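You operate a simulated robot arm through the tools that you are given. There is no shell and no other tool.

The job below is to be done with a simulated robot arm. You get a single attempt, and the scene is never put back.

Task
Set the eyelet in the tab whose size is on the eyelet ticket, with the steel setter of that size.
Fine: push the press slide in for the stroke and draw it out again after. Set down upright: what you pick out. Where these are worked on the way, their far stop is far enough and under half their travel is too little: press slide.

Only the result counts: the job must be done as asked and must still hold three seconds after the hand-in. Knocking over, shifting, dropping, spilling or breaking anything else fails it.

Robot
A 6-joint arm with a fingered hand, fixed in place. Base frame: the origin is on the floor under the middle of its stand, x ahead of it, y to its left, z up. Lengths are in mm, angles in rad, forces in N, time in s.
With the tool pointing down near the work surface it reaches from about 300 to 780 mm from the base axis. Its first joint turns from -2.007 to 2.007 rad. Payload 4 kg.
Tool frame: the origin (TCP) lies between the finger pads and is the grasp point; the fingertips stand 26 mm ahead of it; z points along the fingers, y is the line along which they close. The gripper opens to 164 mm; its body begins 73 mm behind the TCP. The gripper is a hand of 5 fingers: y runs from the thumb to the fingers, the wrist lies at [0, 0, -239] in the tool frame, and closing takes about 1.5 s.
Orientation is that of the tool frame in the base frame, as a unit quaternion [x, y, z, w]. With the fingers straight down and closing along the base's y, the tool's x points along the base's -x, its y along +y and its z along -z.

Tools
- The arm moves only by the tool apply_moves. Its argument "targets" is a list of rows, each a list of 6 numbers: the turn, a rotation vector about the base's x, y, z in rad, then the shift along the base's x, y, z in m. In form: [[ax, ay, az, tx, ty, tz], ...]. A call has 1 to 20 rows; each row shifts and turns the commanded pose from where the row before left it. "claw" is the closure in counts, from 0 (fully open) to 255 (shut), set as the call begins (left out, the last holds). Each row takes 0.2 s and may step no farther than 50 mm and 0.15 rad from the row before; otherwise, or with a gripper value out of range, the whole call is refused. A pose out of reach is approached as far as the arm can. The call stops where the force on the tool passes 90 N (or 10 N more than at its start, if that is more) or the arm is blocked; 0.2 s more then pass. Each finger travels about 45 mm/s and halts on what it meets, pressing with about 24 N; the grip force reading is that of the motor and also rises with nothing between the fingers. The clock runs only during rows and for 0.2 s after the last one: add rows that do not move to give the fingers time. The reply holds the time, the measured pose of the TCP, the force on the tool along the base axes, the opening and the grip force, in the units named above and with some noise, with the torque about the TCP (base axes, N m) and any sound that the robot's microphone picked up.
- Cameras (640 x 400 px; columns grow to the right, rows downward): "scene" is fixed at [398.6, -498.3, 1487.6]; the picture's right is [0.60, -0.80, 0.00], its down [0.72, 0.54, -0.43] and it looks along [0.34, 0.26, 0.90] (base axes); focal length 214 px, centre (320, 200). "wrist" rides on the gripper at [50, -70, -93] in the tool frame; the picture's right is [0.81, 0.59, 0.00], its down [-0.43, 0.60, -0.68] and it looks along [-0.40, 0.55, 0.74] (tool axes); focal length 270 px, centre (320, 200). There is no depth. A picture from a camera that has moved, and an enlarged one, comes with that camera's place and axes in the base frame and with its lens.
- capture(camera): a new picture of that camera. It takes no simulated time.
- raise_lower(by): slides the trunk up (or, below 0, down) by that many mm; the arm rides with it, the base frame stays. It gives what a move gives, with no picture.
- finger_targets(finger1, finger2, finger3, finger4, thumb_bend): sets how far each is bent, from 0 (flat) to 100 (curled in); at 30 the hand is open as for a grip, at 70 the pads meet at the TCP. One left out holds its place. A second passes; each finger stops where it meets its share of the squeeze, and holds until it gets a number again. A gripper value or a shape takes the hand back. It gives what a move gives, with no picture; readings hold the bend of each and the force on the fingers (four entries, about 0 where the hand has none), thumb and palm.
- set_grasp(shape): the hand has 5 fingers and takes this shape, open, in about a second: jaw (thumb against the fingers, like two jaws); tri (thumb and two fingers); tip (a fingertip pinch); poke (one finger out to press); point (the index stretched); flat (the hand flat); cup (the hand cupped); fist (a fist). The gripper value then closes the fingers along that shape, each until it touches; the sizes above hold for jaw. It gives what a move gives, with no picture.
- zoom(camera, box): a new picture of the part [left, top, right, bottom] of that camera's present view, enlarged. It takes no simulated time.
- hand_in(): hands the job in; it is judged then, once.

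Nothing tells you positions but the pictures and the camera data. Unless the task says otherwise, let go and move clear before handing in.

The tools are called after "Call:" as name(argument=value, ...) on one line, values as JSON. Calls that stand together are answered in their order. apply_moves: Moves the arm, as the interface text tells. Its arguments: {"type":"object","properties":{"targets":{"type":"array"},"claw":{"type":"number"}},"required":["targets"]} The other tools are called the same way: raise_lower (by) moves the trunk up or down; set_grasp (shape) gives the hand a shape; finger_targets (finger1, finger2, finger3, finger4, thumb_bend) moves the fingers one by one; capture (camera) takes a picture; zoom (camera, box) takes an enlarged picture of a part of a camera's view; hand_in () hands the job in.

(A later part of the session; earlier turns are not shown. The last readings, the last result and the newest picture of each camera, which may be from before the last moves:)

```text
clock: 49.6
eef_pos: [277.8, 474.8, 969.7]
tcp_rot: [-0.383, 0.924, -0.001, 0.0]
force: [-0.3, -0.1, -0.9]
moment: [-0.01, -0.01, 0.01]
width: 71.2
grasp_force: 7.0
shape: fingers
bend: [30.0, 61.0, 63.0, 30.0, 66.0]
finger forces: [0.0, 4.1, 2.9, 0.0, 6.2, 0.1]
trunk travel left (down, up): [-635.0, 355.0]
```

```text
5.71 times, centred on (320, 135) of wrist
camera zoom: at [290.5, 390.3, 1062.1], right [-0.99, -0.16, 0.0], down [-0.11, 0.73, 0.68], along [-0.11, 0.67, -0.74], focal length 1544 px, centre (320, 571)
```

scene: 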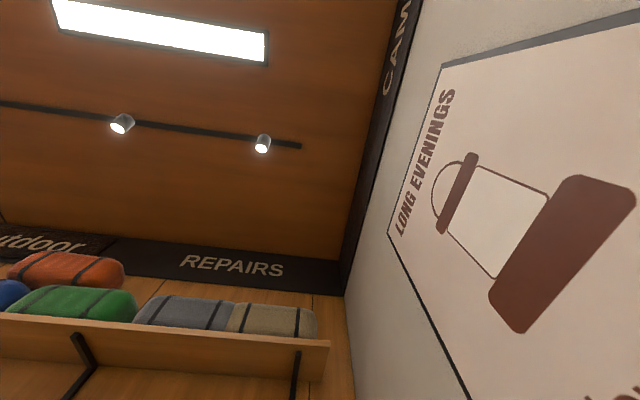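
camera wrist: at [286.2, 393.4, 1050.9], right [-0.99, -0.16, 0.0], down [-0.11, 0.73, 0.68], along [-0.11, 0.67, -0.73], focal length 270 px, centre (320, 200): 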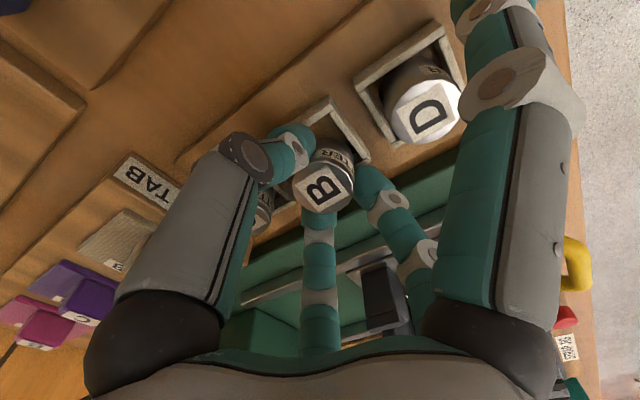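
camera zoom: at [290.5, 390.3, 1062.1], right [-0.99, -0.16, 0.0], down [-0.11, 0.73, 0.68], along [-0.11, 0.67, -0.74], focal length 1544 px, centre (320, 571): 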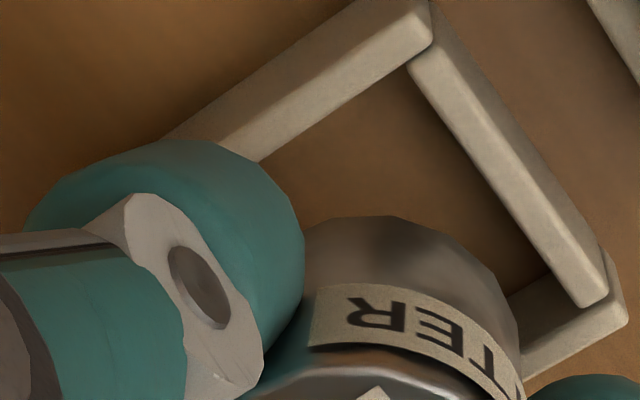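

Call:
apply_moves(targets=[[0, 0, 0, 0.0009, -0.0009, -0.003], [0, 0, 0, 0, 0, -0.003], [0, 0, 0, 0, 0, -0.002], [0, 0, 0, 0, 0, -0.002], [0, 0, 0, 0, 0, 0]])

Call:
zoom(camera="wrist", box=[250, 100, 390, 230])

```text
clock: 50.8
eef_pos: [279.1, 473.6, 958.8]
tcp_rot: [-0.383, 0.924, -0.001, 0.0]
force: [0.4, 0.1, -1.3]
moment: [-0.01, -0.01, 0.02]
width: 71.2
grasp_force: 6.8
shape: fingers
bend: [30.0, 61.0, 63.0, 30.0, 66.0]
finger forces: [0.0, 4.1, 2.9, 0.0, 6.1, 0.1]
trunk travel left (down, up): [-635.0, 355.0]
```

```text
3.08 times, centred on (320, 165) of wrist
camera zoom: at [291.8, 389.0, 1052.5], right [-0.99, -0.16, 0.0], down [-0.11, 0.73, 0.68], along [-0.11, 0.67, -0.74], focal length 832 px, centre (320, 308)
```

zoom: 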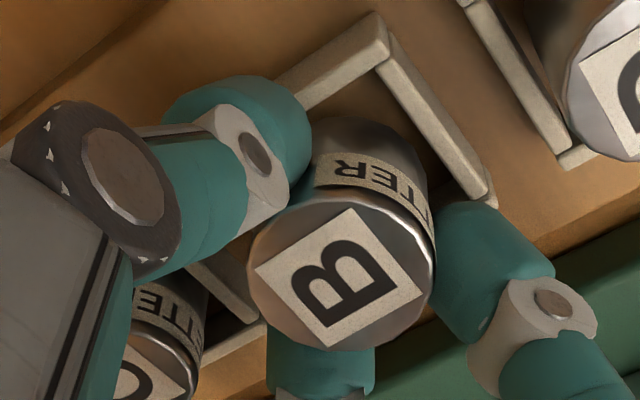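

Call:
apply_moves(targets=[[0, 0, 0, 0, 0, -0.003], [0, 0, 0, 0, 0, -0.003], [0, 0, 0, 0, 0, 0]])

Call:
zoom(camera="wrist", box=[250, 100, 390, 230])

```text
clock: 51.6
eef_pos: [277.7, 474.7, 956.9]
tcp_rot: [-0.384, 0.924, 0.003, 0.002]
force: [-3.5, 1.1, 25.8]
moment: [0.28, 0.68, 0.05]
width: 71.2
grasp_force: 21.9
shape: fingers
bend: [30.0, 61.0, 63.0, 30.0, 66.0]
finger forces: [0.0, 28.4, 7.1, 0.0, 8.0, 0.1]
trunk travel left (down, up): [-635.0, 355.0]
```

```text
3.08 times, centred on (320, 165) of wrist
camera zoom: at [290.6, 388.9, 1049.2], right [-0.99, -0.16, 0.0], down [-0.12, 0.72, 0.68], along [-0.1, 0.67, -0.73], focal length 832 px, centre (320, 308)
```

zoom: 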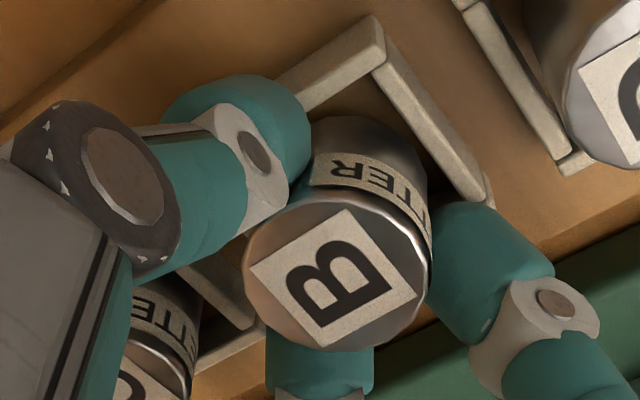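

Call:
zoom(camera="wrist", box=[330, 120, 430, 210])

Call:
zoom(camera="wrist", box=[240, 90, 400, 260])

```text
4.44 times, centred on (380, 165) of wrist
camera zoom: at [290.6, 388.9, 1049.2], right [-0.99, -0.16, 0.0], down [-0.12, 0.72, 0.68], along [-0.1, 0.67, -0.73], focal length 1201 px, centre (53, 356)
```

zoom: 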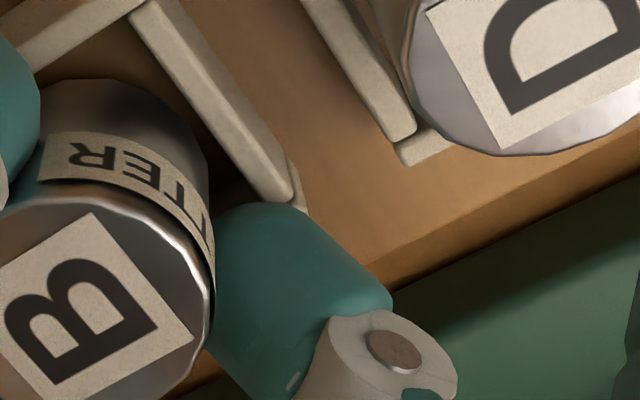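

```text
2.35 times, centred on (320, 175) of wrist
camera zoom: at [290.6, 388.9, 1049.2], right [-0.99, -0.16, 0.0], down [-0.12, 0.72, 0.68], along [-0.1, 0.67, -0.73], focal length 636 px, centre (320, 259)
```

zoom: 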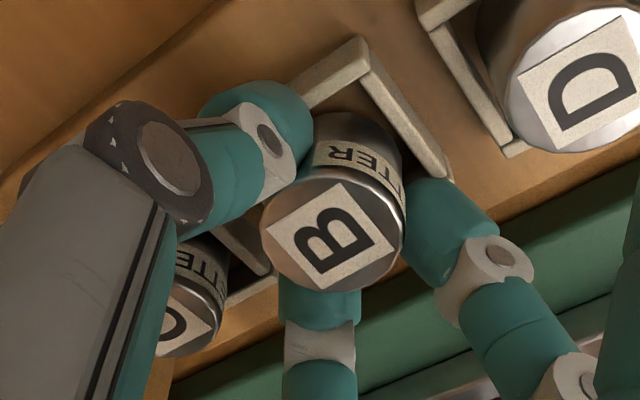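

Now I understand: at this bend the fingertips reach nearly 39 mm past the grasp point, so they first clamped the socket walls and then caught the setter too low. I'll centre the setter over its socket, ease off the rim, and let it settle back in.

Call:
apply_moves(targets=[[0, 0, 0, 0, 0, 0.003], [0, 0, 0, -0.001, 0.001, 0.002], [0, 0, 0, 0, 0, 0], [0, 0, 0, 0, 0, 0]])

Call:
zoom(camera="wrist", box=[260, 100, 380, 220])

```text
clock: 52.6
eef_pos: [277.9, 475.2, 956.6]
tcp_rot: [-0.382, 0.924, -0.001, -0.001]
force: [1.2, -1.0, 2.1]
moment: [0.0, 0.05, -0.01]
width: 71.2
grasp_force: 9.9
shape: fingers
bend: [30.0, 62.0, 63.0, 30.0, 66.0]
finger forces: [0.0, 8.5, 2.7, 0.0, 7.2, 0.0]
trunk travel left (down, up): [-635.0, 355.0]
```

```text
3.33 times, centred on (320, 160) of wrist
camera zoom: at [290.7, 390.0, 1050.3], right [-0.99, -0.16, 0.0], down [-0.11, 0.73, 0.68], along [-0.11, 0.67, -0.74], focal length 901 px, centre (320, 333)
```

zoom: 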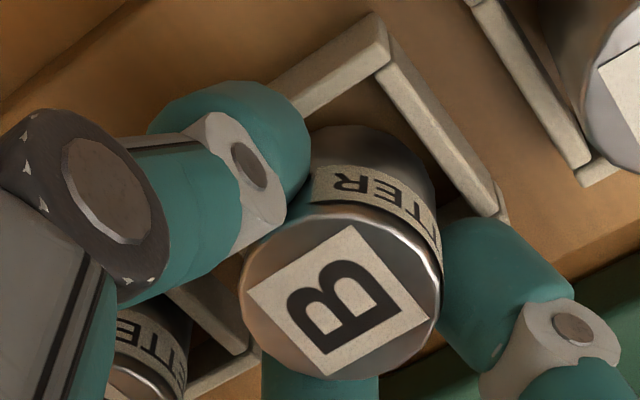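

Call:
apply_moves(targets=[[0, 0, 0, 0, 0, 0.001], [0, 0, 0, -0.0013, 0.0012, 0], [0, 0, 0, 0, 0, -0.001], [0, 0, 0, 0, 0, 0]])

Call:
finger_targets(finger2=50, finger3=50, thumb_bend=53)

Call:
zoom(camera="wrist", box=[240, 90, 400, 250])

```text
clock: 53.6
eef_pos: [276.0, 475.4, 957.5]
tcp_rot: [-0.383, 0.924, 0.0, 0.0]
force: [3.5, -3.3, -0.5]
moment: [-0.12, -0.11, -0.02]
width: 71.3
grasp_force: 7.1
shape: fingers
bend: [30.0, 62.0, 63.0, 30.0, 66.0]
finger forces: [0.1, 3.2, 2.0, 0.0, 9.0, 0.1]
trunk travel left (down, up): [-635.0, 355.0]
```

```text
clock: 54.6
eef_pos: [276.6, 476.5, 960.0]
tcp_rot: [-0.383, 0.924, 0.001, 0.0]
force: [-0.1, -1.0, -0.2]
moment: [-0.01, -0.01, -0.02]
width: 71.9
grasp_force: 0.0
shape: fingers
bend: [30.0, 50.0, 50.0, 30.0, 53.0]
finger forces: [0.0, 0.1, 0.0, 0.0, 0.0, 0.0]
trunk travel left (down, up): [-635.0, 355.0]
```

```text
2.50 times, centred on (320, 170) of wrist
camera zoom: at [289.4, 391.5, 1051.4], right [-0.99, -0.16, 0.0], down [-0.11, 0.73, 0.68], along [-0.11, 0.67, -0.74], focal length 676 px, centre (320, 275)
```

zoom: 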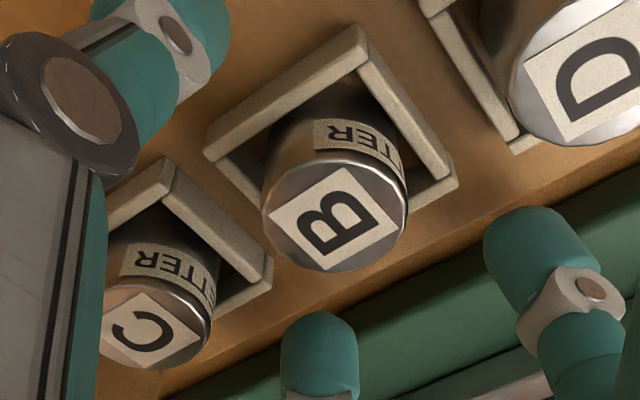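

Setter B is upright in its socket again. I'll rise, turn the hand 18° so that the gripping fingers will suit the gaps between the nest posts, and regrip higher up with the thumb and fingers 2, 3 and 4.

Call:
apply_moves(targets=[[0, 0, 0, 0, 0, 0.02], [0, 0, 0, 0, 0, 0.025], [0, 0, -0.15, 0, 0, 0], [0, 0, -0.15, 0, 0, 0], [0, 0, -0.014, 0, 0, 0], [0, 0, 0, -0.0025, -0.003, 0], [0, 0, 0, 0, 0, 0]])

Call:
finger_targets(finger1=30, finger2=47, finger3=47, finger4=47, thumb_bend=47)

Call:
capture(camera="wrist")

Call:
zoom(camera="wrist", box=[240, 60, 400, 220])

```text
clock: 56.2
eef_pos: [273.9, 473.0, 1003.2]
tcp_rot: [-0.233, 0.972, 0.0, 0.0]
force: [0.9, -0.1, 0.1]
moment: [-0.01, 0.03, -0.01]
width: 72.1
grasp_force: 0.0
shape: fingers
bend: [30.0, 50.0, 50.0, 30.0, 53.0]
finger forces: [0.0, 0.1, 0.0, 0.1, 0.0, 0.0]
trunk travel left (down, up): [-635.0, 355.0]
```

```text
clock: 57.2
eef_pos: [275.0, 473.4, 1003.9]
tcp_rot: [-0.233, 0.972, 0.0, 0.0]
force: [0.8, 1.0, 0.1]
moment: [0.01, -0.01, 0.02]
width: 74.9
grasp_force: 0.1
shape: fingers
bend: [30.0, 47.0, 47.0, 47.0, 47.0]
finger forces: [0.0, 0.1, 0.0, 0.0, 0.1, 0.1]
trunk travel left (down, up): [-635.0, 355.0]
```

```text
taken
camera wrist: at [260.3, 388.6, 1096.6], right [-0.99, 0.16, 0.0], down [0.12, 0.73, 0.68], along [0.11, 0.67, -0.74], focal length 270 px, centre (320, 200)
```

wrist: 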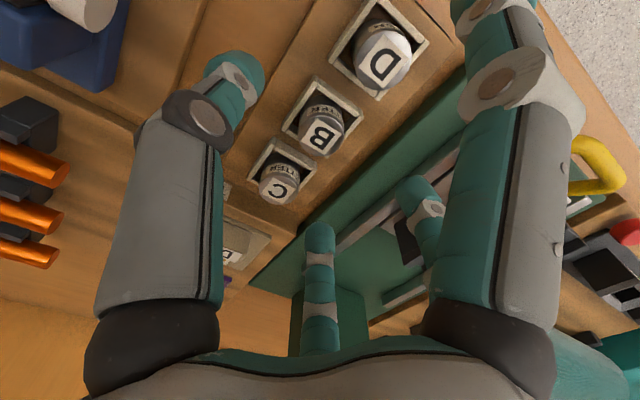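

```text
2.50 times, centred on (320, 140) of wrist
camera zoom: at [260.3, 388.6, 1096.6], right [-0.99, 0.16, 0.0], down [0.12, 0.73, 0.68], along [0.11, 0.67, -0.74], focal length 676 px, centre (320, 350)
```

zoom: 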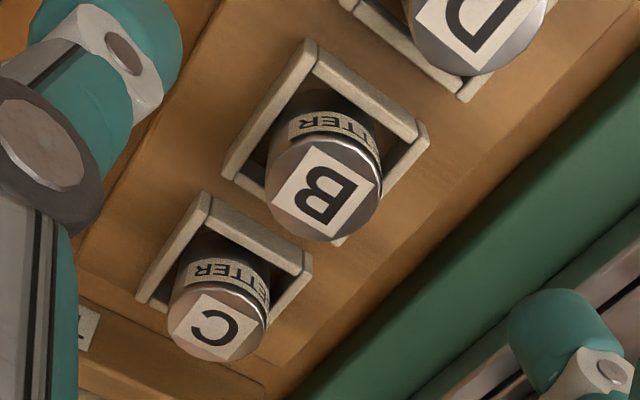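

Call:
apply_moves(targets=[[0, 0, 0, -0.0004, 0.0011, 0], [0, 0, 0, 0, 0, -0.015], [0, 0, 0, 0, 0, -0.013], [0, 0, 0, 0, 0, -0.01], [0, 0, 0, 0, 0, 0]])

Call:
finger_targets(finger2=57, finger3=57, finger4=57, thumb_bend=57)

Call:
capture(camera="wrist")

Call:
zoom(camera="wrist", box=[240, 100, 400, 260])

```text
clock: 58.4
eef_pos: [272.9, 474.5, 964.8]
tcp_rot: [-0.234, 0.972, -0.001, 0.0]
force: [0.5, -0.2, -0.4]
moment: [-0.02, 0.0, 0.02]
width: 74.9
grasp_force: 0.1
shape: fingers
bend: [30.0, 47.0, 47.0, 47.0, 47.0]
finger forces: [0.1, 0.0, 0.0, 0.0, 0.0, 0.0]
trunk travel left (down, up): [-635.0, 355.0]
```

```text
clock: 59.4
eef_pos: [273.8, 474.8, 965.0]
tcp_rot: [-0.233, 0.972, -0.001, 0.0]
force: [0.3, 0.0, -0.1]
moment: [-0.02, -0.02, 0.01]
width: 71.2
grasp_force: 0.0
shape: fingers
bend: [30.0, 56.0, 56.0, 56.0, 56.0]
finger forces: [0.0, 0.0, 0.0, 0.0, 0.1, 0.1]
trunk travel left (down, up): [-635.0, 355.0]
```

```text
taken
camera wrist: at [259.2, 389.4, 1057.6], right [-0.99, 0.16, 0.0], down [0.12, 0.73, 0.68], along [0.11, 0.67, -0.74], focal length 270 px, centre (320, 200)
```

wrist: 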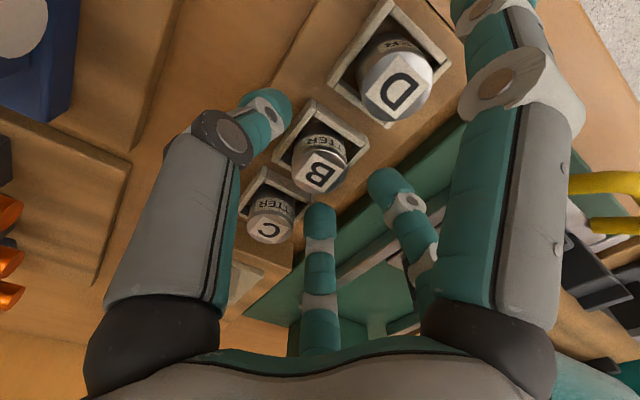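

```text
2.50 times, centred on (320, 180) of wrist
camera zoom: at [259.2, 389.4, 1057.6], right [-0.99, 0.16, 0.0], down [0.12, 0.73, 0.68], along [0.11, 0.67, -0.74], focal length 676 px, centre (320, 250)
```

zoom: 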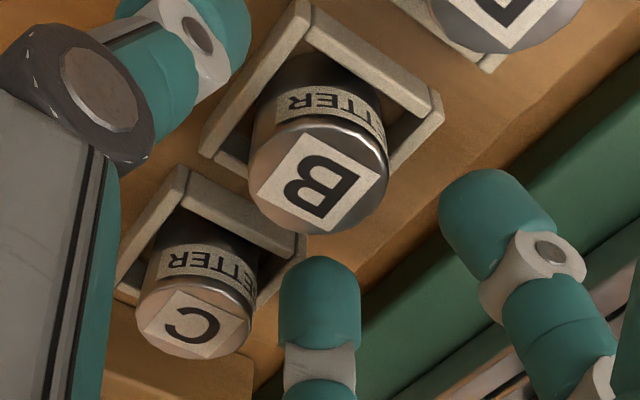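

Call:
finger_targets(finger2=70, finger3=70, finger4=70, thumb_bend=70)

Call:
capture(camera="wrist")

Call:
zoom(camera="wrist", box=[240, 100, 400, 260])

```text
clock: 60.4
eef_pos: [272.9, 474.6, 964.7]
tcp_rot: [-0.233, 0.973, 0.001, -0.001]
force: [0.4, 0.6, 0.3]
moment: [0.05, -0.04, -0.01]
width: 71.0
grasp_force: 13.4
shape: fingers
bend: [30.0, 64.0, 65.0, 65.0, 65.0]
finger forces: [0.0, 6.7, 5.8, 5.2, 9.1, 0.0]
trunk travel left (down, up): [-635.0, 355.0]
```

```text
taken
camera wrist: at [259.3, 389.4, 1057.7], right [-0.99, 0.16, 0.0], down [0.12, 0.73, 0.68], along [0.11, 0.67, -0.73], focal length 270 px, centre (320, 200)
```

wrist: 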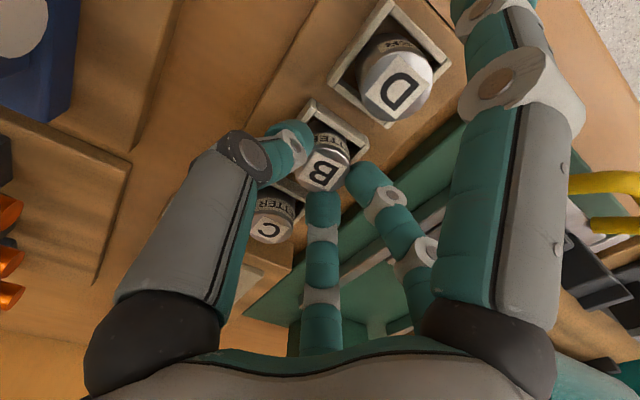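

```text
2.50 times, centred on (320, 180) of wrist
camera zoom: at [259.3, 389.4, 1057.7], right [-0.99, 0.16, 0.0], down [0.12, 0.73, 0.68], along [0.11, 0.67, -0.73], focal length 676 px, centre (320, 250)
```

zoom: 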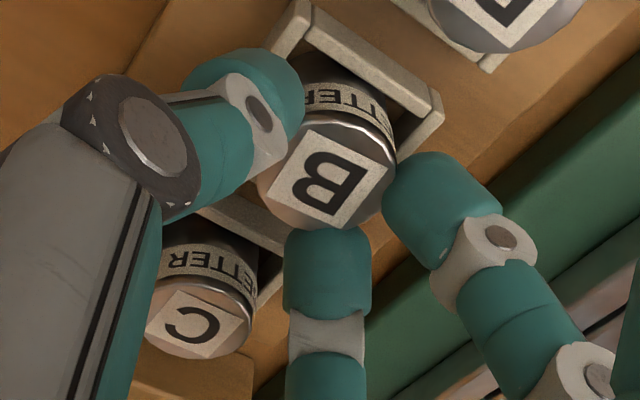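

The fingers now hold the setter itself, with balanced forces. I'll lift slowly and check.

Call:
apply_moves(targets=[[0, 0, 0, 0, 0, 0.004], [0, 0, 0, 0, 0, 0.005], [0, 0, 0, 0, 0, 0.008], [0, 0, 0, 0, 0, 0.01], [0, 0, 0, 0, 0, 0.015], [0, 0, 0, 0, 0, 0]])

Call:
zoom(camera="wrist", box=[240, 100, 400, 260])

```text
clock: 61.8
eef_pos: [274.8, 475.2, 1007.3]
tcp_rot: [-0.234, 0.972, 0.0, 0.001]
force: [-0.8, 0.2, -0.5]
moment: [0.02, 0.04, 0.01]
width: 71.1
grasp_force: 13.3
shape: fingers
bend: [30.0, 64.0, 65.0, 65.0, 65.0]
finger forces: [0.0, 6.4, 5.6, 5.0, 8.9, 0.0]
trunk travel left (down, up): [-635.0, 355.0]
```

```text
2.50 times, centred on (320, 180) of wrist
camera zoom: at [259.4, 389.9, 1100.4], right [-0.99, 0.16, 0.0], down [0.12, 0.73, 0.68], along [0.11, 0.67, -0.74], focal length 676 px, centre (320, 250)
```

zoom: 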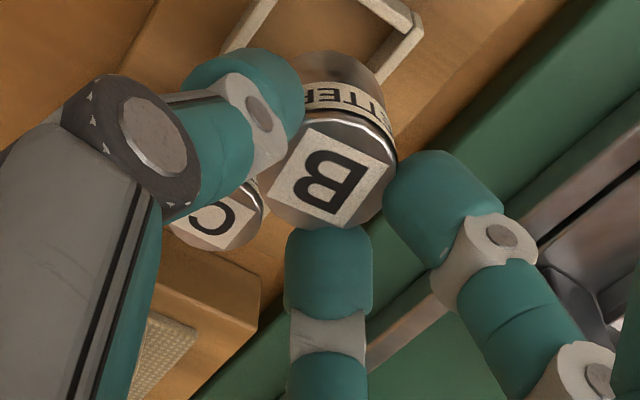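

The setter now hangs upright with steady forces. I'll raise it clear of the posts, carry it across toward the slide nest, and look at the alignment there.

Call:
apply_moves(targets=[[0, 0, 0, 0, 0, 0.015], [0, 0, 0, 0, 0, 0.02], [0, 0, 0, -0.01, 0.01, 0.005], [0, 0, 0, -0.015, 0.015, 0], [0, 0, 0, -0.015, 0.015, 0], [0, 0, 0, -0.015, 0.015, 0], [0, 0, 0, -0.015, 0.015, 0], [0, 0, 0, -0.015, 0.015, 0], [0, 0, 0, -0.015, 0.012, 0], [0, 0, 0, -0.0125, 0.0105, 0], [0, 0, 0, 0, 0, 0], [0, 0, 0, 0, 0, 0]])

Call:
capture(camera="wrist")

Call:
zoom(camera="wrist", box=[230, 60, 430, 220])

```text
clock: 64.4
eef_pos: [160.6, 584.2, 1047.2]
tcp_rot: [-0.233, 0.972, 0.001, 0.0]
force: [0.1, 0.1, -1.6]
moment: [0.03, 0.01, -0.02]
width: 70.8
grasp_force: 13.0
shape: fingers
bend: [30.0, 64.0, 65.0, 65.0, 65.0]
finger forces: [0.0, 6.4, 5.6, 5.1, 8.8, 0.1]
trunk travel left (down, up): [-635.0, 355.0]
```

```text
taken
camera wrist: at [146.8, 497.7, 1140.1], right [-0.99, 0.16, 0.0], down [0.12, 0.73, 0.68], along [0.11, 0.67, -0.74], focal length 270 px, centre (320, 200)
```

wrist: 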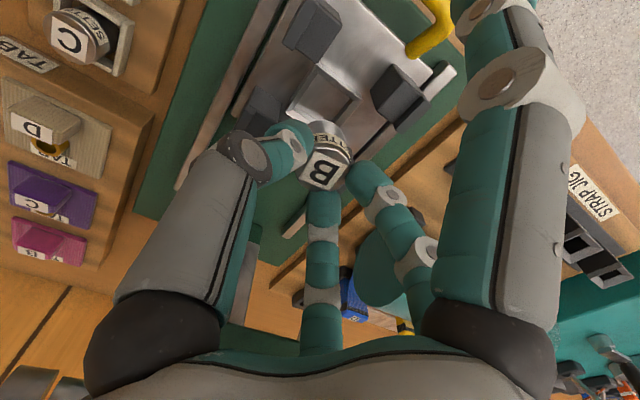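

```text
2.50 times, centred on (330, 140) of wrist
camera zoom: at [146.8, 497.7, 1140.1], right [-0.99, 0.16, 0.0], down [0.12, 0.73, 0.68], along [0.11, 0.67, -0.74], focal length 676 px, centre (295, 350)
```

zoom: 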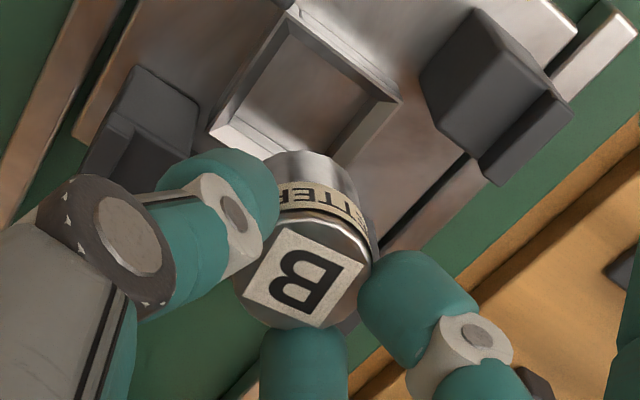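

The setter's axis sits within about 1 mm of the well centre (f≈523, r≈-300). I'll flatten finger 1 so it clears the yellow handle, make the small correction, and lower gently while watching the forces.

Call:
finger_targets(finger1=0)

Call:
apply_moves(targets=[[0, 0, 0, -0.0007, 0.0004, 0], [0, 0, 0, 0, 0, -0.012], [0, 0, 0, 0, 0, -0.012], [0, 0, 0, 0, 0, -0.01], [0, 0, 0, 0, 0, -0.006], [0, 0, 0, 0, 0, 0]])

Call:
capture(camera="wrist")

Call:
zoom(camera="wrist", box=[230, 60, 430, 220])

```text
clock: 65.4
eef_pos: [161.0, 582.8, 1046.5]
tcp_rot: [-0.233, 0.972, 0.0, 0.0]
force: [-0.1, -0.6, -1.5]
moment: [0.0, 0.0, -0.02]
width: 99.5
grasp_force: 12.6
shape: fingers
bend: [1.0, 64.0, 65.0, 65.0, 65.0]
finger forces: [0.0, 6.5, 5.5, 5.1, 8.9, 0.0]
trunk travel left (down, up): [-635.0, 355.0]
```

```text
clock: 66.8
eef_pos: [160.6, 582.6, 1007.0]
tcp_rot: [-0.234, 0.972, 0.0, 0.0]
force: [-0.1, 0.0, -1.1]
moment: [-0.02, -0.02, -0.01]
width: 99.6
grasp_force: 13.3
shape: fingers
bend: [1.0, 64.0, 65.0, 65.0, 65.0]
finger forces: [0.0, 6.5, 5.6, 5.1, 8.9, 0.0]
trunk travel left (down, up): [-635.0, 355.0]
```

```text
taken
camera wrist: at [146.4, 497.6, 1099.8], right [-0.99, 0.16, 0.0], down [0.12, 0.73, 0.68], along [0.11, 0.67, -0.74], focal length 270 px, centre (320, 200)
```

wrist: 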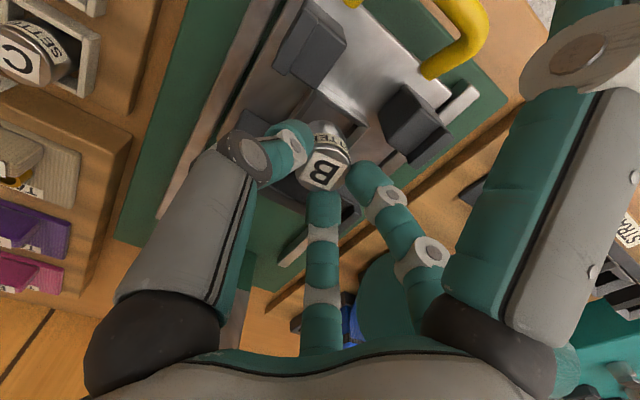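

```text
2.50 times, centred on (330, 140) of wrist
camera zoom: at [146.4, 497.6, 1099.8], right [-0.99, 0.16, 0.0], down [0.12, 0.73, 0.68], along [0.11, 0.67, -0.74], focal length 676 px, centre (295, 350)
```

zoom: 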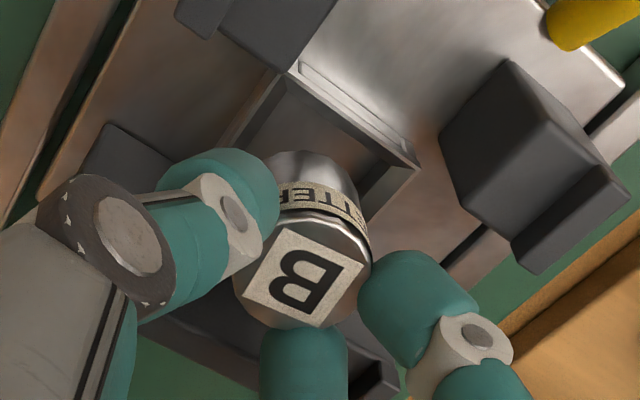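

Call:
apply_moves(targets=[[0, 0, 0, -0.0006, 0.0008, -0.002], [0, 0, 0, 0, 0, -0.004], [0, 0, 0, 0, 0, -0.004], [0, 0, 0, 0, 0, -0.003], [0, 0, 0, 0, 0, 0]])

Call:
zoom(camera="wrist", box=[230, 60, 430, 220])

```text
clock: 68.0
eef_pos: [160.2, 584.0, 994.0]
tcp_rot: [-0.233, 0.972, 0.0, 0.0]
force: [-0.1, -0.2, -1.0]
moment: [0.02, -0.01, 0.02]
width: 99.8
grasp_force: 12.4
shape: fingers
bend: [1.0, 64.0, 65.0, 65.0, 65.0]
finger forces: [0.1, 6.5, 5.6, 5.1, 8.9, 0.0]
trunk travel left (down, up): [-635.0, 355.0]
```

```text
2.50 times, centred on (330, 140) of wrist
camera zoom: at [146.3, 498.9, 1087.2], right [-0.99, 0.16, 0.0], down [0.12, 0.73, 0.68], along [0.11, 0.67, -0.74], focal length 676 px, centre (295, 350)
```

zoom: 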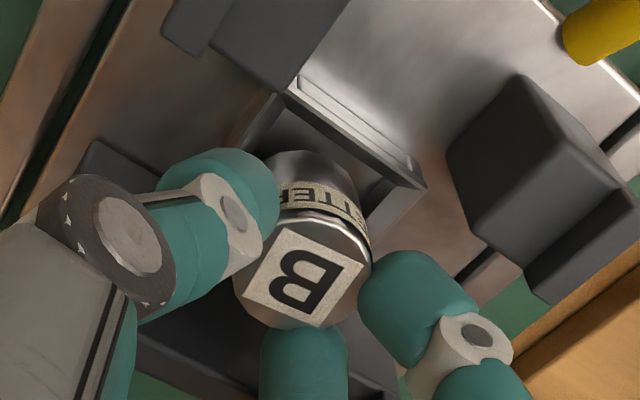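

Call:
apply_moves(targets=[[0, 0, 0, 0, 0, -0.003], [0, 0, 0, 0, 0, -0.003], [0, 0, 0, 0, 0, -0.002], [0, 0, 0, 0, 0, 0]])

Call:
zoom(camera="wrist", box=[230, 60, 430, 220])

```text
clock: 69.0
eef_pos: [160.7, 584.0, 986.1]
tcp_rot: [-0.233, 0.972, 0.0, 0.0]
force: [-0.6, 0.0, -0.5]
moment: [0.0, -0.02, 0.02]
width: 99.9
grasp_force: 13.1
shape: fingers
bend: [1.0, 64.0, 65.0, 65.0, 65.0]
finger forces: [0.1, 6.4, 5.6, 5.2, 8.9, 0.0]
trunk travel left (down, up): [-635.0, 355.0]
```

```text
2.50 times, centred on (330, 140) of wrist
camera zoom: at [146.0, 499.1, 1079.2], right [-0.99, 0.16, 0.0], down [0.12, 0.73, 0.68], along [0.11, 0.67, -0.74], focal length 676 px, centre (295, 350)
```

zoom: 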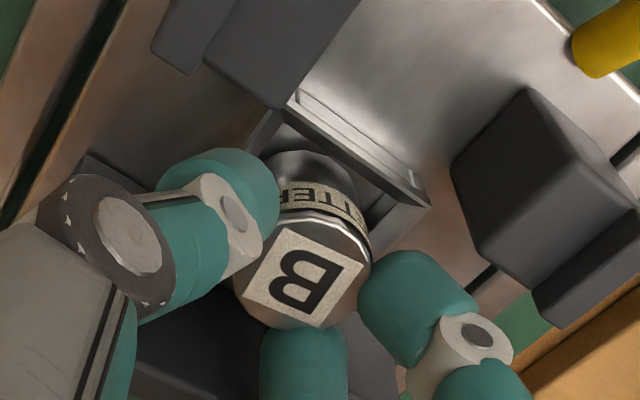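

Call:
apply_moves(targets=[[0, 0, 0, 0, 0, -0.002], [0, 0, 0, 0, 0, -0.002], [0, 0, 0, 0, 0, 0]])

Call:
apply_moves(targets=[[0, 0, 0, 0, 0, -0.002], [0, 0, 0, 0, 0, 0]])

Call:
zoom(camera="wrist", box=[230, 60, 430, 220])

```text
clock: 69.8
eef_pos: [159.2, 582.6, 982.5]
tcp_rot: [-0.234, 0.972, 0.001, 0.0]
force: [-0.9, -2.0, 5.1]
moment: [0.02, -0.1, -0.05]
width: 99.6
grasp_force: 16.3
shape: fingers
bend: [1.0, 64.0, 65.0, 65.0, 65.0]
finger forces: [0.1, 6.9, 6.9, 10.0, 9.3, 0.1]
trunk travel left (down, up): [-635.0, 355.0]
```

```text
clock: 70.4
eef_pos: [160.4, 583.8, 981.3]
tcp_rot: [-0.233, 0.972, 0.002, 0.0]
force: [-0.6, -0.2, 13.3]
moment: [0.08, -0.07, -0.05]
width: 99.5
grasp_force: 19.0
shape: fingers
bend: [1.0, 64.0, 65.0, 65.0, 65.0]
finger forces: [0.0, 7.9, 8.7, 11.2, 9.9, 0.0]
trunk travel left (down, up): [-635.0, 355.0]
```

```text
2.50 times, centred on (330, 140) of wrist
camera zoom: at [145.7, 498.3, 1074.7], right [-0.99, 0.16, 0.0], down [0.11, 0.72, 0.68], along [0.11, 0.67, -0.73], focal length 676 px, centre (295, 350)
```

zoom: 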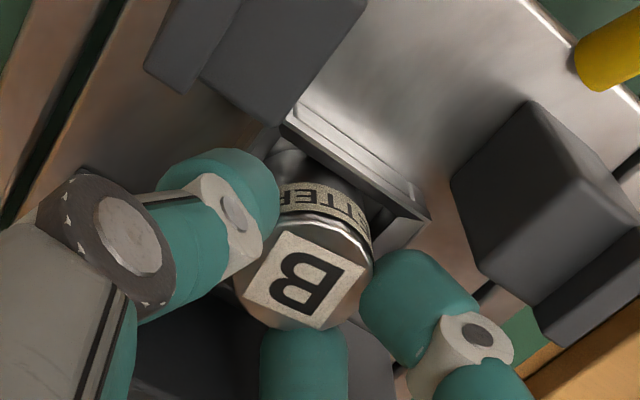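

The setter touched bottom in the well at about z=928. I'll ease off slightly, open the thumb and finger 2 first since they have free space, and then the rear fingers a touch.

Call:
apply_moves(targets=[[0, 0, 0, 0, 0, 0.001], [0, 0, 0, 0, 0, 0]])

Call:
finger_targets(finger2=52, thumb_bend=52, finger3=63, finger4=63)

Call:
zoom(camera="wrist", box=[230, 60, 430, 220])

```text
clock: 71.0
eef_pos: [160.2, 583.6, 981.3]
tcp_rot: [-0.233, 0.972, 0.002, 0.0]
force: [-0.6, 1.2, 10.8]
moment: [0.08, -0.01, -0.03]
width: 100.1
grasp_force: 18.0
shape: fingers
bend: [1.0, 64.0, 65.0, 65.0, 65.0]
finger forces: [0.0, 8.2, 8.2, 10.6, 9.6, 0.1]
trunk travel left (down, up): [-635.0, 355.0]
```

```text
clock: 72.0
eef_pos: [159.3, 584.1, 982.1]
tcp_rot: [-0.233, 0.972, 0.001, 0.0]
force: [-1.7, -0.2, 5.9]
moment: [0.18, -0.18, 0.04]
width: 99.7
grasp_force: 7.8
shape: fingers
bend: [1.0, 52.0, 64.0, 64.0, 52.0]
finger forces: [0.1, 0.0, 6.6, 8.4, 0.0, 0.0]
trunk travel left (down, up): [-635.0, 355.0]
```

```text
2.50 times, centred on (330, 140) of wrist
camera zoom: at [145.8, 498.2, 1074.6], right [-0.99, 0.16, 0.0], down [0.11, 0.73, 0.68], along [0.11, 0.67, -0.73], focal length 676 px, centre (295, 350)
```

zoom: 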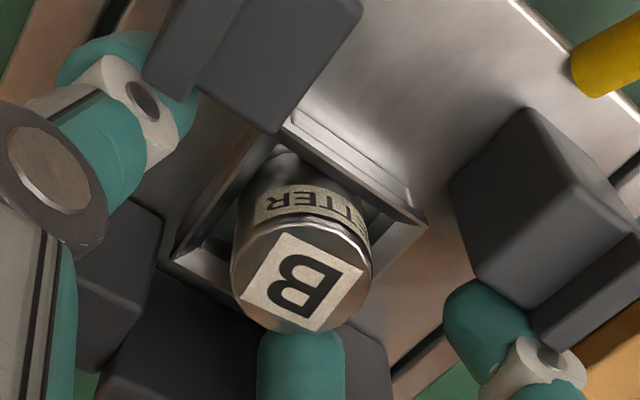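

Call:
finger_targets(finger3=64, finger4=64)

Call:
apply_moves(targets=[[0, 0, 0, 0, 0, 0.002], [0, 0, 0, 0.0008, 0.0008, 0.001], [0, 0, 0, 0, 0, 0.003], [0, 0, 0, 0, 0, 0]])

Call:
zoom(camera="wrist", box=[230, 60, 430, 220])

```text
clock: 73.0
eef_pos: [159.8, 583.3, 982.3]
tcp_rot: [-0.233, 0.972, 0.001, 0.001]
force: [-1.3, 0.1, 4.9]
moment: [0.14, -0.17, 0.03]
width: 100.1
grasp_force: 7.1
shape: fingers
bend: [1.0, 52.0, 64.0, 64.0, 52.0]
finger forces: [0.1, 0.0, 5.9, 7.9, 0.0, 0.1]
trunk travel left (down, up): [-635.0, 355.0]
```

```text
clock: 74.0
eef_pos: [160.4, 584.3, 987.7]
tcp_rot: [-0.235, 0.972, 0.001, 0.0]
force: [0.1, -0.1, -0.3]
moment: [-0.01, 0.0, -0.02]
width: 99.5
grasp_force: 0.1
shape: fingers
bend: [1.0, 52.0, 64.0, 64.0, 52.0]
finger forces: [0.0, 0.1, 0.0, 0.0, 0.0, 0.0]
trunk travel left (down, up): [-635.0, 355.0]
```

```text
2.50 times, centred on (330, 140) of wrist
camera zoom: at [146.6, 499.5, 1080.9], right [-0.99, 0.16, 0.0], down [0.12, 0.73, 0.68], along [0.11, 0.67, -0.74], focal length 676 px, centre (295, 350)
```

zoom: 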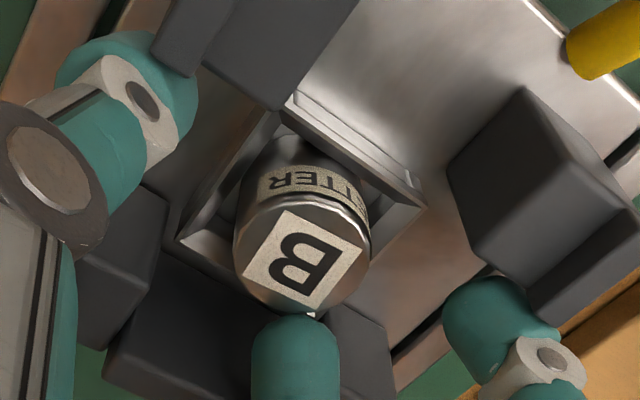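

The setter is free and standing in the well. I'll lift straight up and check it.

Call:
apply_moves(targets=[[0, 0, 0, 0, 0, 0.005], [0, 0, 0, 0, 0, 0.01], [0, 0, 0, 0, 0, 0.015], [0, 0, 0, 0, 0, 0.02], [0, 0, 0, 0, 0, 0.03], [0, 0, 0, 0, 0, 0]])

Call:
finger_targets(finger1=0, finger2=0, finger3=0, finger4=0, thumb_bend=0)

Call:
capture(camera="wrist")

Call:
zoom(camera="wrist", box=[240, 40, 420, 190])

```text
clock: 75.4
eef_pos: [162.1, 583.1, 1068.5]
tcp_rot: [-0.234, 0.972, 0.0, 0.0]
force: [-0.2, 0.3, -0.4]
moment: [0.0, 0.02, -0.03]
width: 99.7
grasp_force: 0.0
shape: fingers
bend: [1.0, 52.0, 64.0, 64.0, 52.0]
finger forces: [0.0, 0.0, 0.0, 0.0, 0.0, 0.0]
trunk travel left (down, up): [-635.0, 355.0]
```

```text
clock: 76.4
eef_pos: [159.4, 579.5, 1068.3]
tcp_rot: [-0.235, 0.972, 0.0, 0.0]
force: [-13.4, -16.8, -8.5]
moment: [0.1, -0.16, 0.55]
width: 123.7
grasp_force: 11.6
shape: fingers
bend: [1.0, 1.0, 22.0, 1.0, 0.0]
finger forces: [0.1, 0.0, 18.0, 4.3, 0.1, 0.1]
trunk travel left (down, up): [-635.0, 355.0]
```

```text
taken
camera wrist: at [145.2, 496.2, 1161.1], right [-0.99, 0.15, 0.0], down [0.11, 0.73, 0.68], along [0.1, 0.67, -0.74], focal length 270 px, centre (320, 200)
```

wrist: 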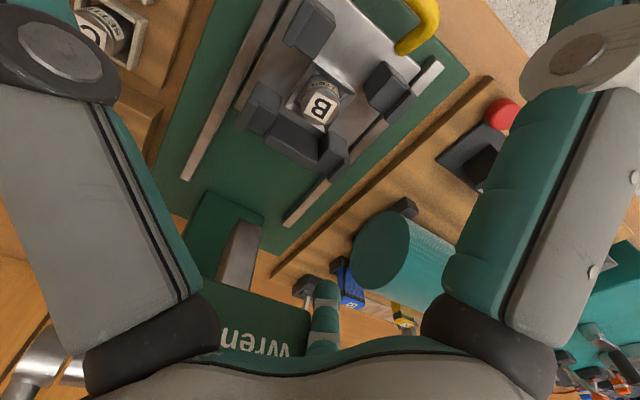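

```text
2.67 times, centred on (330, 115) of wrist
camera zoom: at [145.2, 496.2, 1161.1], right [-0.99, 0.15, 0.0], down [0.11, 0.73, 0.68], along [0.1, 0.67, -0.74], focal length 721 px, centre (293, 427)
```

zoom: 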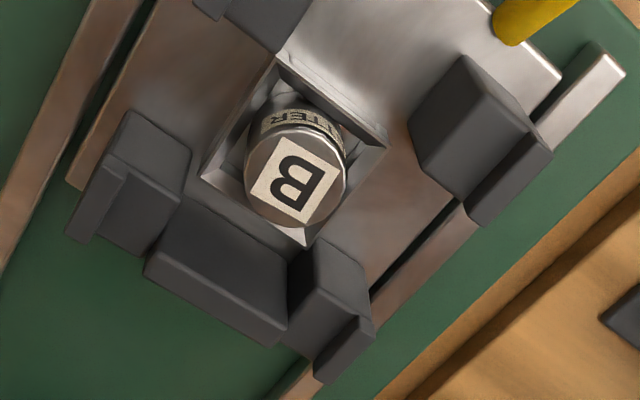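

The setter stands upright in the well. My opening fingers have touched the press head, though, so I'll back away toward the front right now.

Call:
apply_moves(targets=[[0, 0, 0, -0.015, -0.015, 0], [0, 0, 0, -0.02, -0.02, 0], [0, 0, 0, -0.02, -0.02, 0], [0, 0, 0, 0, 0, 0]])

Call:
capture(camera="wrist")

Call:
zoom(camera="wrist", box=[240, 100, 400, 250])

Call:
zoom(camera="wrist", box=[170, 200, 330, 360])

```text
clock: 77.4
eef_pos: [104.3, 529.1, 1067.9]
tcp_rot: [-0.234, 0.972, 0.001, 0.001]
force: [-0.1, -0.5, -0.6]
moment: [0.0, 0.0, 0.0]
width: 123.6
grasp_force: 0.2
shape: fingers
bend: [1.0, 1.0, 1.0, 1.0, 0.0]
finger forces: [0.0, 0.1, 0.0, 0.0, 0.0, 0.0]
trunk travel left (down, up): [-635.0, 355.0]
```

```text
taken
camera wrist: at [90.0, 444.5, 1160.4], right [-0.99, 0.16, 0.0], down [0.12, 0.73, 0.68], along [0.11, 0.67, -0.73], focal length 270 px, centre (320, 200)
```

wrist: 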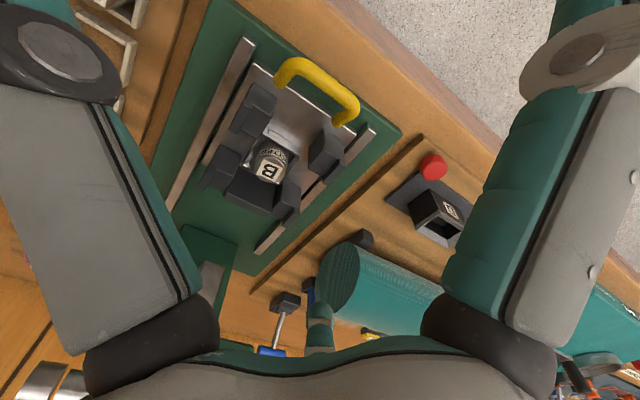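

```text
2.67 times, centred on (320, 175) of wrist
camera zoom: at [90.0, 444.5, 1160.4], right [-0.99, 0.16, 0.0], down [0.12, 0.73, 0.68], along [0.11, 0.67, -0.73], focal length 721 px, centre (320, 267)
```

zoom: 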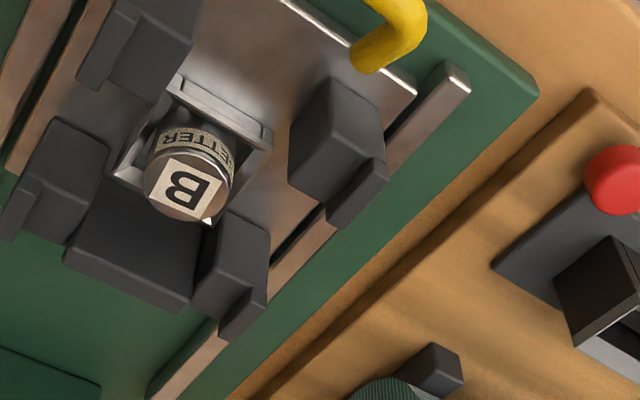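

```text
2.50 times, centred on (250, 280) of wrist
camera zoom: at [90.0, 444.5, 1160.4], right [-0.99, 0.16, 0.0], down [0.12, 0.73, 0.68], along [0.11, 0.67, -0.73], focal length 676 px, centre (495, 0)
```

zoom: 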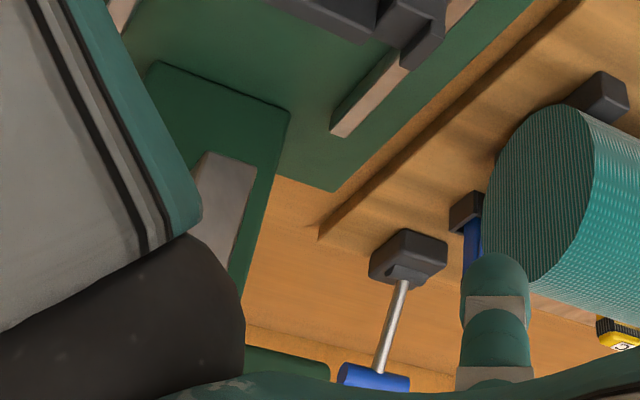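

Setter B is seated with its top at z≈963, level with the posts. Next comes tab B, so I'll move to the right and raise the trunk to gain reach, staying well away from the lever.

Call:
apply_moves(targets=[[0, 0, 0, 0.02, -0.02, 0.01], [0, 0, 0, 0.03, -0.03, 0.01], [0, 0, 0, 0.033, -0.033, 0], [0, 0, 0, 0.033, -0.033, 0], [0, 0, 0, 0.033, -0.033, 0], [0, 0, 0, 0.02, -0.02, 0], [0, 0, 0, 0, 0, 0]])

Call:
raise_lower(by=290)

Call:
capture(camera="wrist")

```text
clock: 79.0
eef_pos: [276.8, 360.9, 1086.6]
tcp_rot: [-0.234, 0.972, -0.001, 0.001]
force: [0.7, 0.4, 0.2]
moment: [0.02, 0.01, 0.01]
width: 123.9
grasp_force: 0.1
shape: fingers
bend: [1.0, 1.0, 1.0, 1.0, 0.0]
finger forces: [0.1, 0.0, 0.1, 0.0, 0.0, 0.0]
trunk travel left (down, up): [-635.0, 355.0]
```

```text
clock: 81.9
eef_pos: [276.8, 362.4, 1376.2]
tcp_rot: [-0.233, 0.972, 0.0, 0.001]
force: [0.4, 0.4, -0.4]
moment: [-0.03, -0.01, 0.04]
width: 123.7
grasp_force: 0.0
shape: fingers
bend: [1.0, 1.0, 1.0, 1.0, 0.0]
finger forces: [0.1, 0.1, 0.0, 0.0, 0.0, 0.0]
trunk travel left (down, up): [-925.0, 65.0]
```

```text
taken
camera wrist: at [262.3, 276.2, 1469.6], right [-0.99, 0.16, 0.0], down [0.12, 0.73, 0.68], along [0.11, 0.67, -0.74], focal length 270 px, centre (320, 200)
```

wrist: 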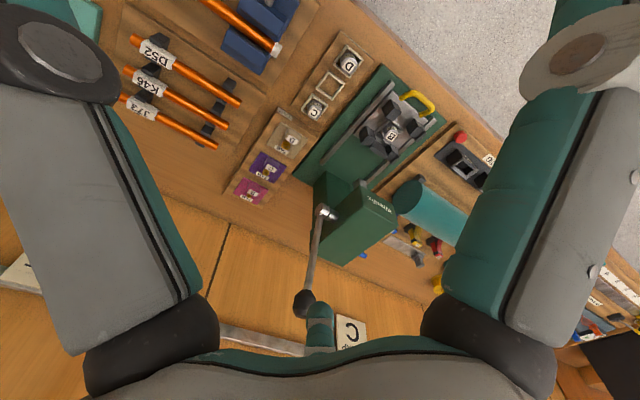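

Call:
zoom(camera="wrist", box=[220, 110, 360, 220])

Call:
zoom(camera="wrist", box=[200, 190, 400, 360])

Call:
zoom(camera="wrist", box=[330, 70, 450, 170])

```text
3.64 times, centred on (290, 165) of wrist
camera zoom: at [262.3, 276.2, 1469.6], right [-0.99, 0.16, 0.0], down [0.12, 0.73, 0.68], along [0.11, 0.67, -0.74], focal length 983 px, centre (429, 327)
```

zoom: 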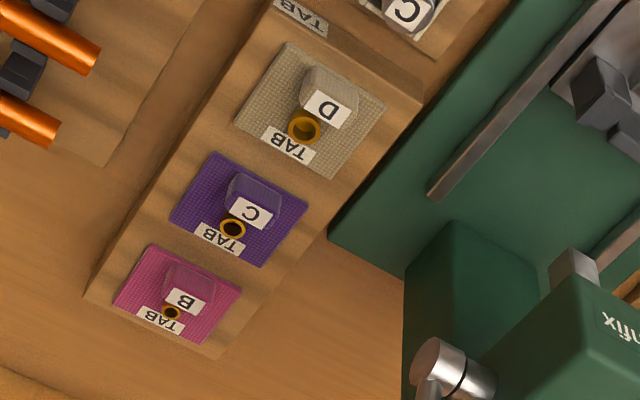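

```text
2.35 times, centred on (300, 275) of wrist
camera zoom: at [262.3, 276.2, 1469.6], right [-0.99, 0.16, 0.0], down [0.12, 0.73, 0.68], along [0.11, 0.67, -0.74], focal length 636 px, centre (367, 24)
```

zoom: 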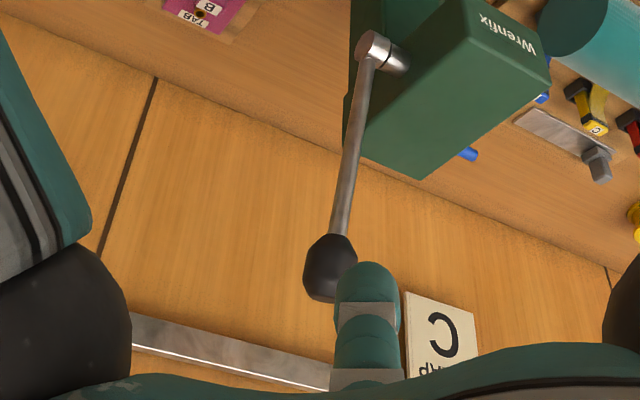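

```text
4.00 times, centred on (390, 120) of wrist
camera zoom: at [262.3, 276.2, 1469.6], right [-0.99, 0.16, 0.0], down [0.12, 0.73, 0.68], along [0.11, 0.67, -0.74], focal length 1081 px, centre (40, 520)
```

zoom: 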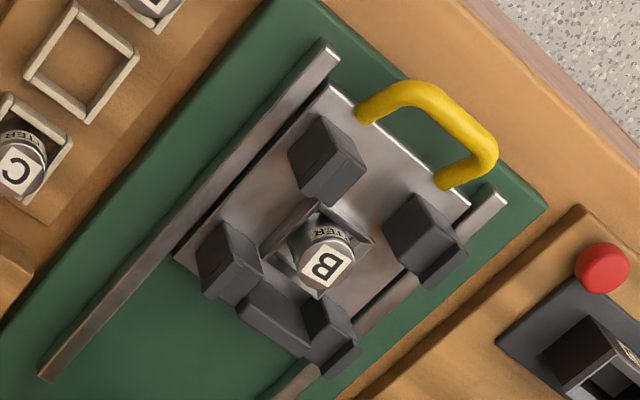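

The bench's back wall is at f≈1040, so there is room behind tab B. The lever knob is at about f=712, r=-222, z=1275. I'll turn and tilt the hand about 14° outward, lower to z≈1120, and approach along r=-60.

Call:
apply_moves(targets=[[0, 0, 0.15, 0, 0, 0], [0, 0, 0.15, 0, 0, 0], [0, 0, 0.15, 0, 0, 0], [0, 0, 0.15, 0, 0, 0], [0, 0, 0.028, 0, 0, 0], [0.0884, -0.0884, 0, 0, 0, -0.04], [0.0884, -0.0884, 0, 0, 0, -0.04], [0, 0, 0, 0, 0, -0.045], [0, 0, 0, 0, 0, -0.045], [0, 0, 0, 0, 0, -0.045], [0, 0, 0, 0, 0, -0.04], [0, 0, 0, 0, 0, 0]])

Call:
apply_moves(targets=[[0, 0, 0, 0.033, 0.033, 0], [0, 0, 0, 0.033, 0.033, 0], [0, 0, 0, 0.033, 0.033, 0], [0, 0, 0, 0.033, 0.033, 0], [0, 0, 0, 0.033, 0.033, 0], [0, 0, 0, 0.033, 0.033, 0], [0, 0, 0, 0.033, 0.033, 0], [0, 0, 0, 0.032, 0.032, 0], [0, 0, 0, 0, 0, 0]])

Call:
capture(camera="wrist")

```text
clock: 84.5
eef_pos: [277.1, 359.9, 1121.8]
tcp_rot: [-0.518, 0.846, 0.031, 0.122]
force: [0.3, -0.4, 0.9]
moment: [0.0, 0.01, -0.02]
width: 123.4
grasp_force: 0.0
shape: fingers
bend: [1.0, 1.0, 1.0, 1.0, 0.0]
finger forces: [0.0, 0.0, 0.0, 0.1, 0.0, 0.1]
trunk travel left (down, up): [-925.0, 65.0]
```

```text
clock: 86.5
eef_pos: [538.7, 624.6, 1121.7]
tcp_rot: [-0.519, 0.846, 0.029, 0.12]
force: [0.0, -1.0, 0.1]
moment: [0.0, -0.01, 0.0]
width: 123.9
grasp_force: 0.1
shape: fingers
bend: [1.0, 1.0, 1.0, 1.0, 0.0]
finger forces: [0.0, 0.0, 0.0, 0.1, 0.0, 0.0]
trunk travel left (down, up): [-925.0, 65.0]
```

```text
taken
camera wrist: at [561.7, 531.2, 1205.1], right [-0.87, -0.43, -0.23], down [-0.46, 0.53, 0.71], along [-0.18, 0.73, -0.66], focal length 270 px, centre (320, 200)
```

wrist: 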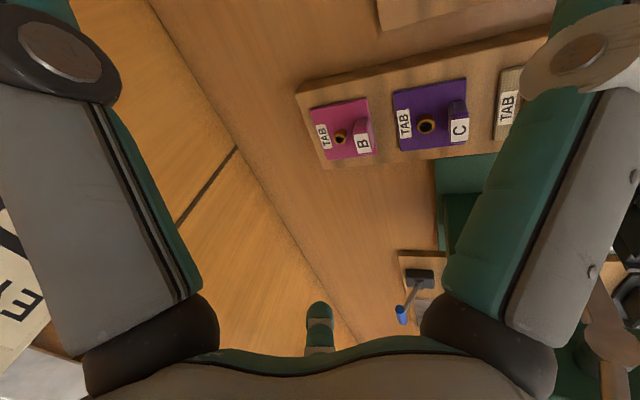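

The arm reaches here comfortably, and tab B is clearly visible. I'll zoom in to fix its position once more.

Call:
zoom(camera="wrist", box=[290, 80, 400, 180])

Call:
zoom(camera="wrist", box=[380, 60, 540, 200])

```text
4.00 times, centred on (345, 130) of wrist
camera zoom: at [561.7, 531.2, 1205.1], right [-0.87, -0.43, -0.23], down [-0.46, 0.53, 0.71], along [-0.18, 0.73, -0.66], focal length 1081 px, centre (220, 480)
```

zoom: 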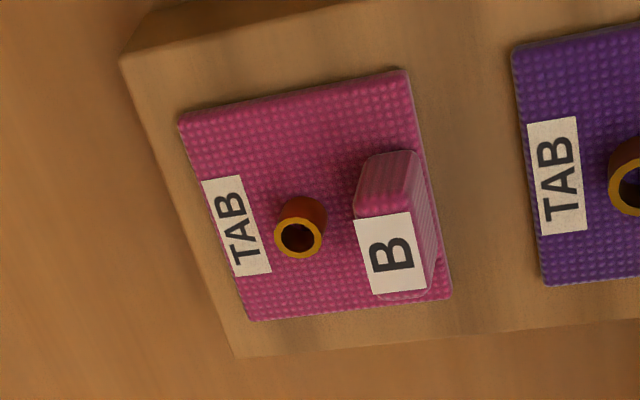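

```text
2.86 times, centred on (460, 130) of wrist
camera zoom: at [561.7, 531.2, 1205.1], right [-0.87, -0.43, -0.23], down [-0.46, 0.53, 0.71], along [-0.18, 0.73, -0.66], focal length 772 px, centre (-80, 400)
```

zoom: 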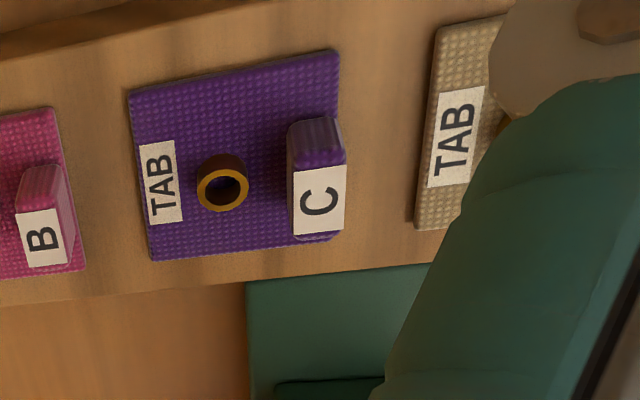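

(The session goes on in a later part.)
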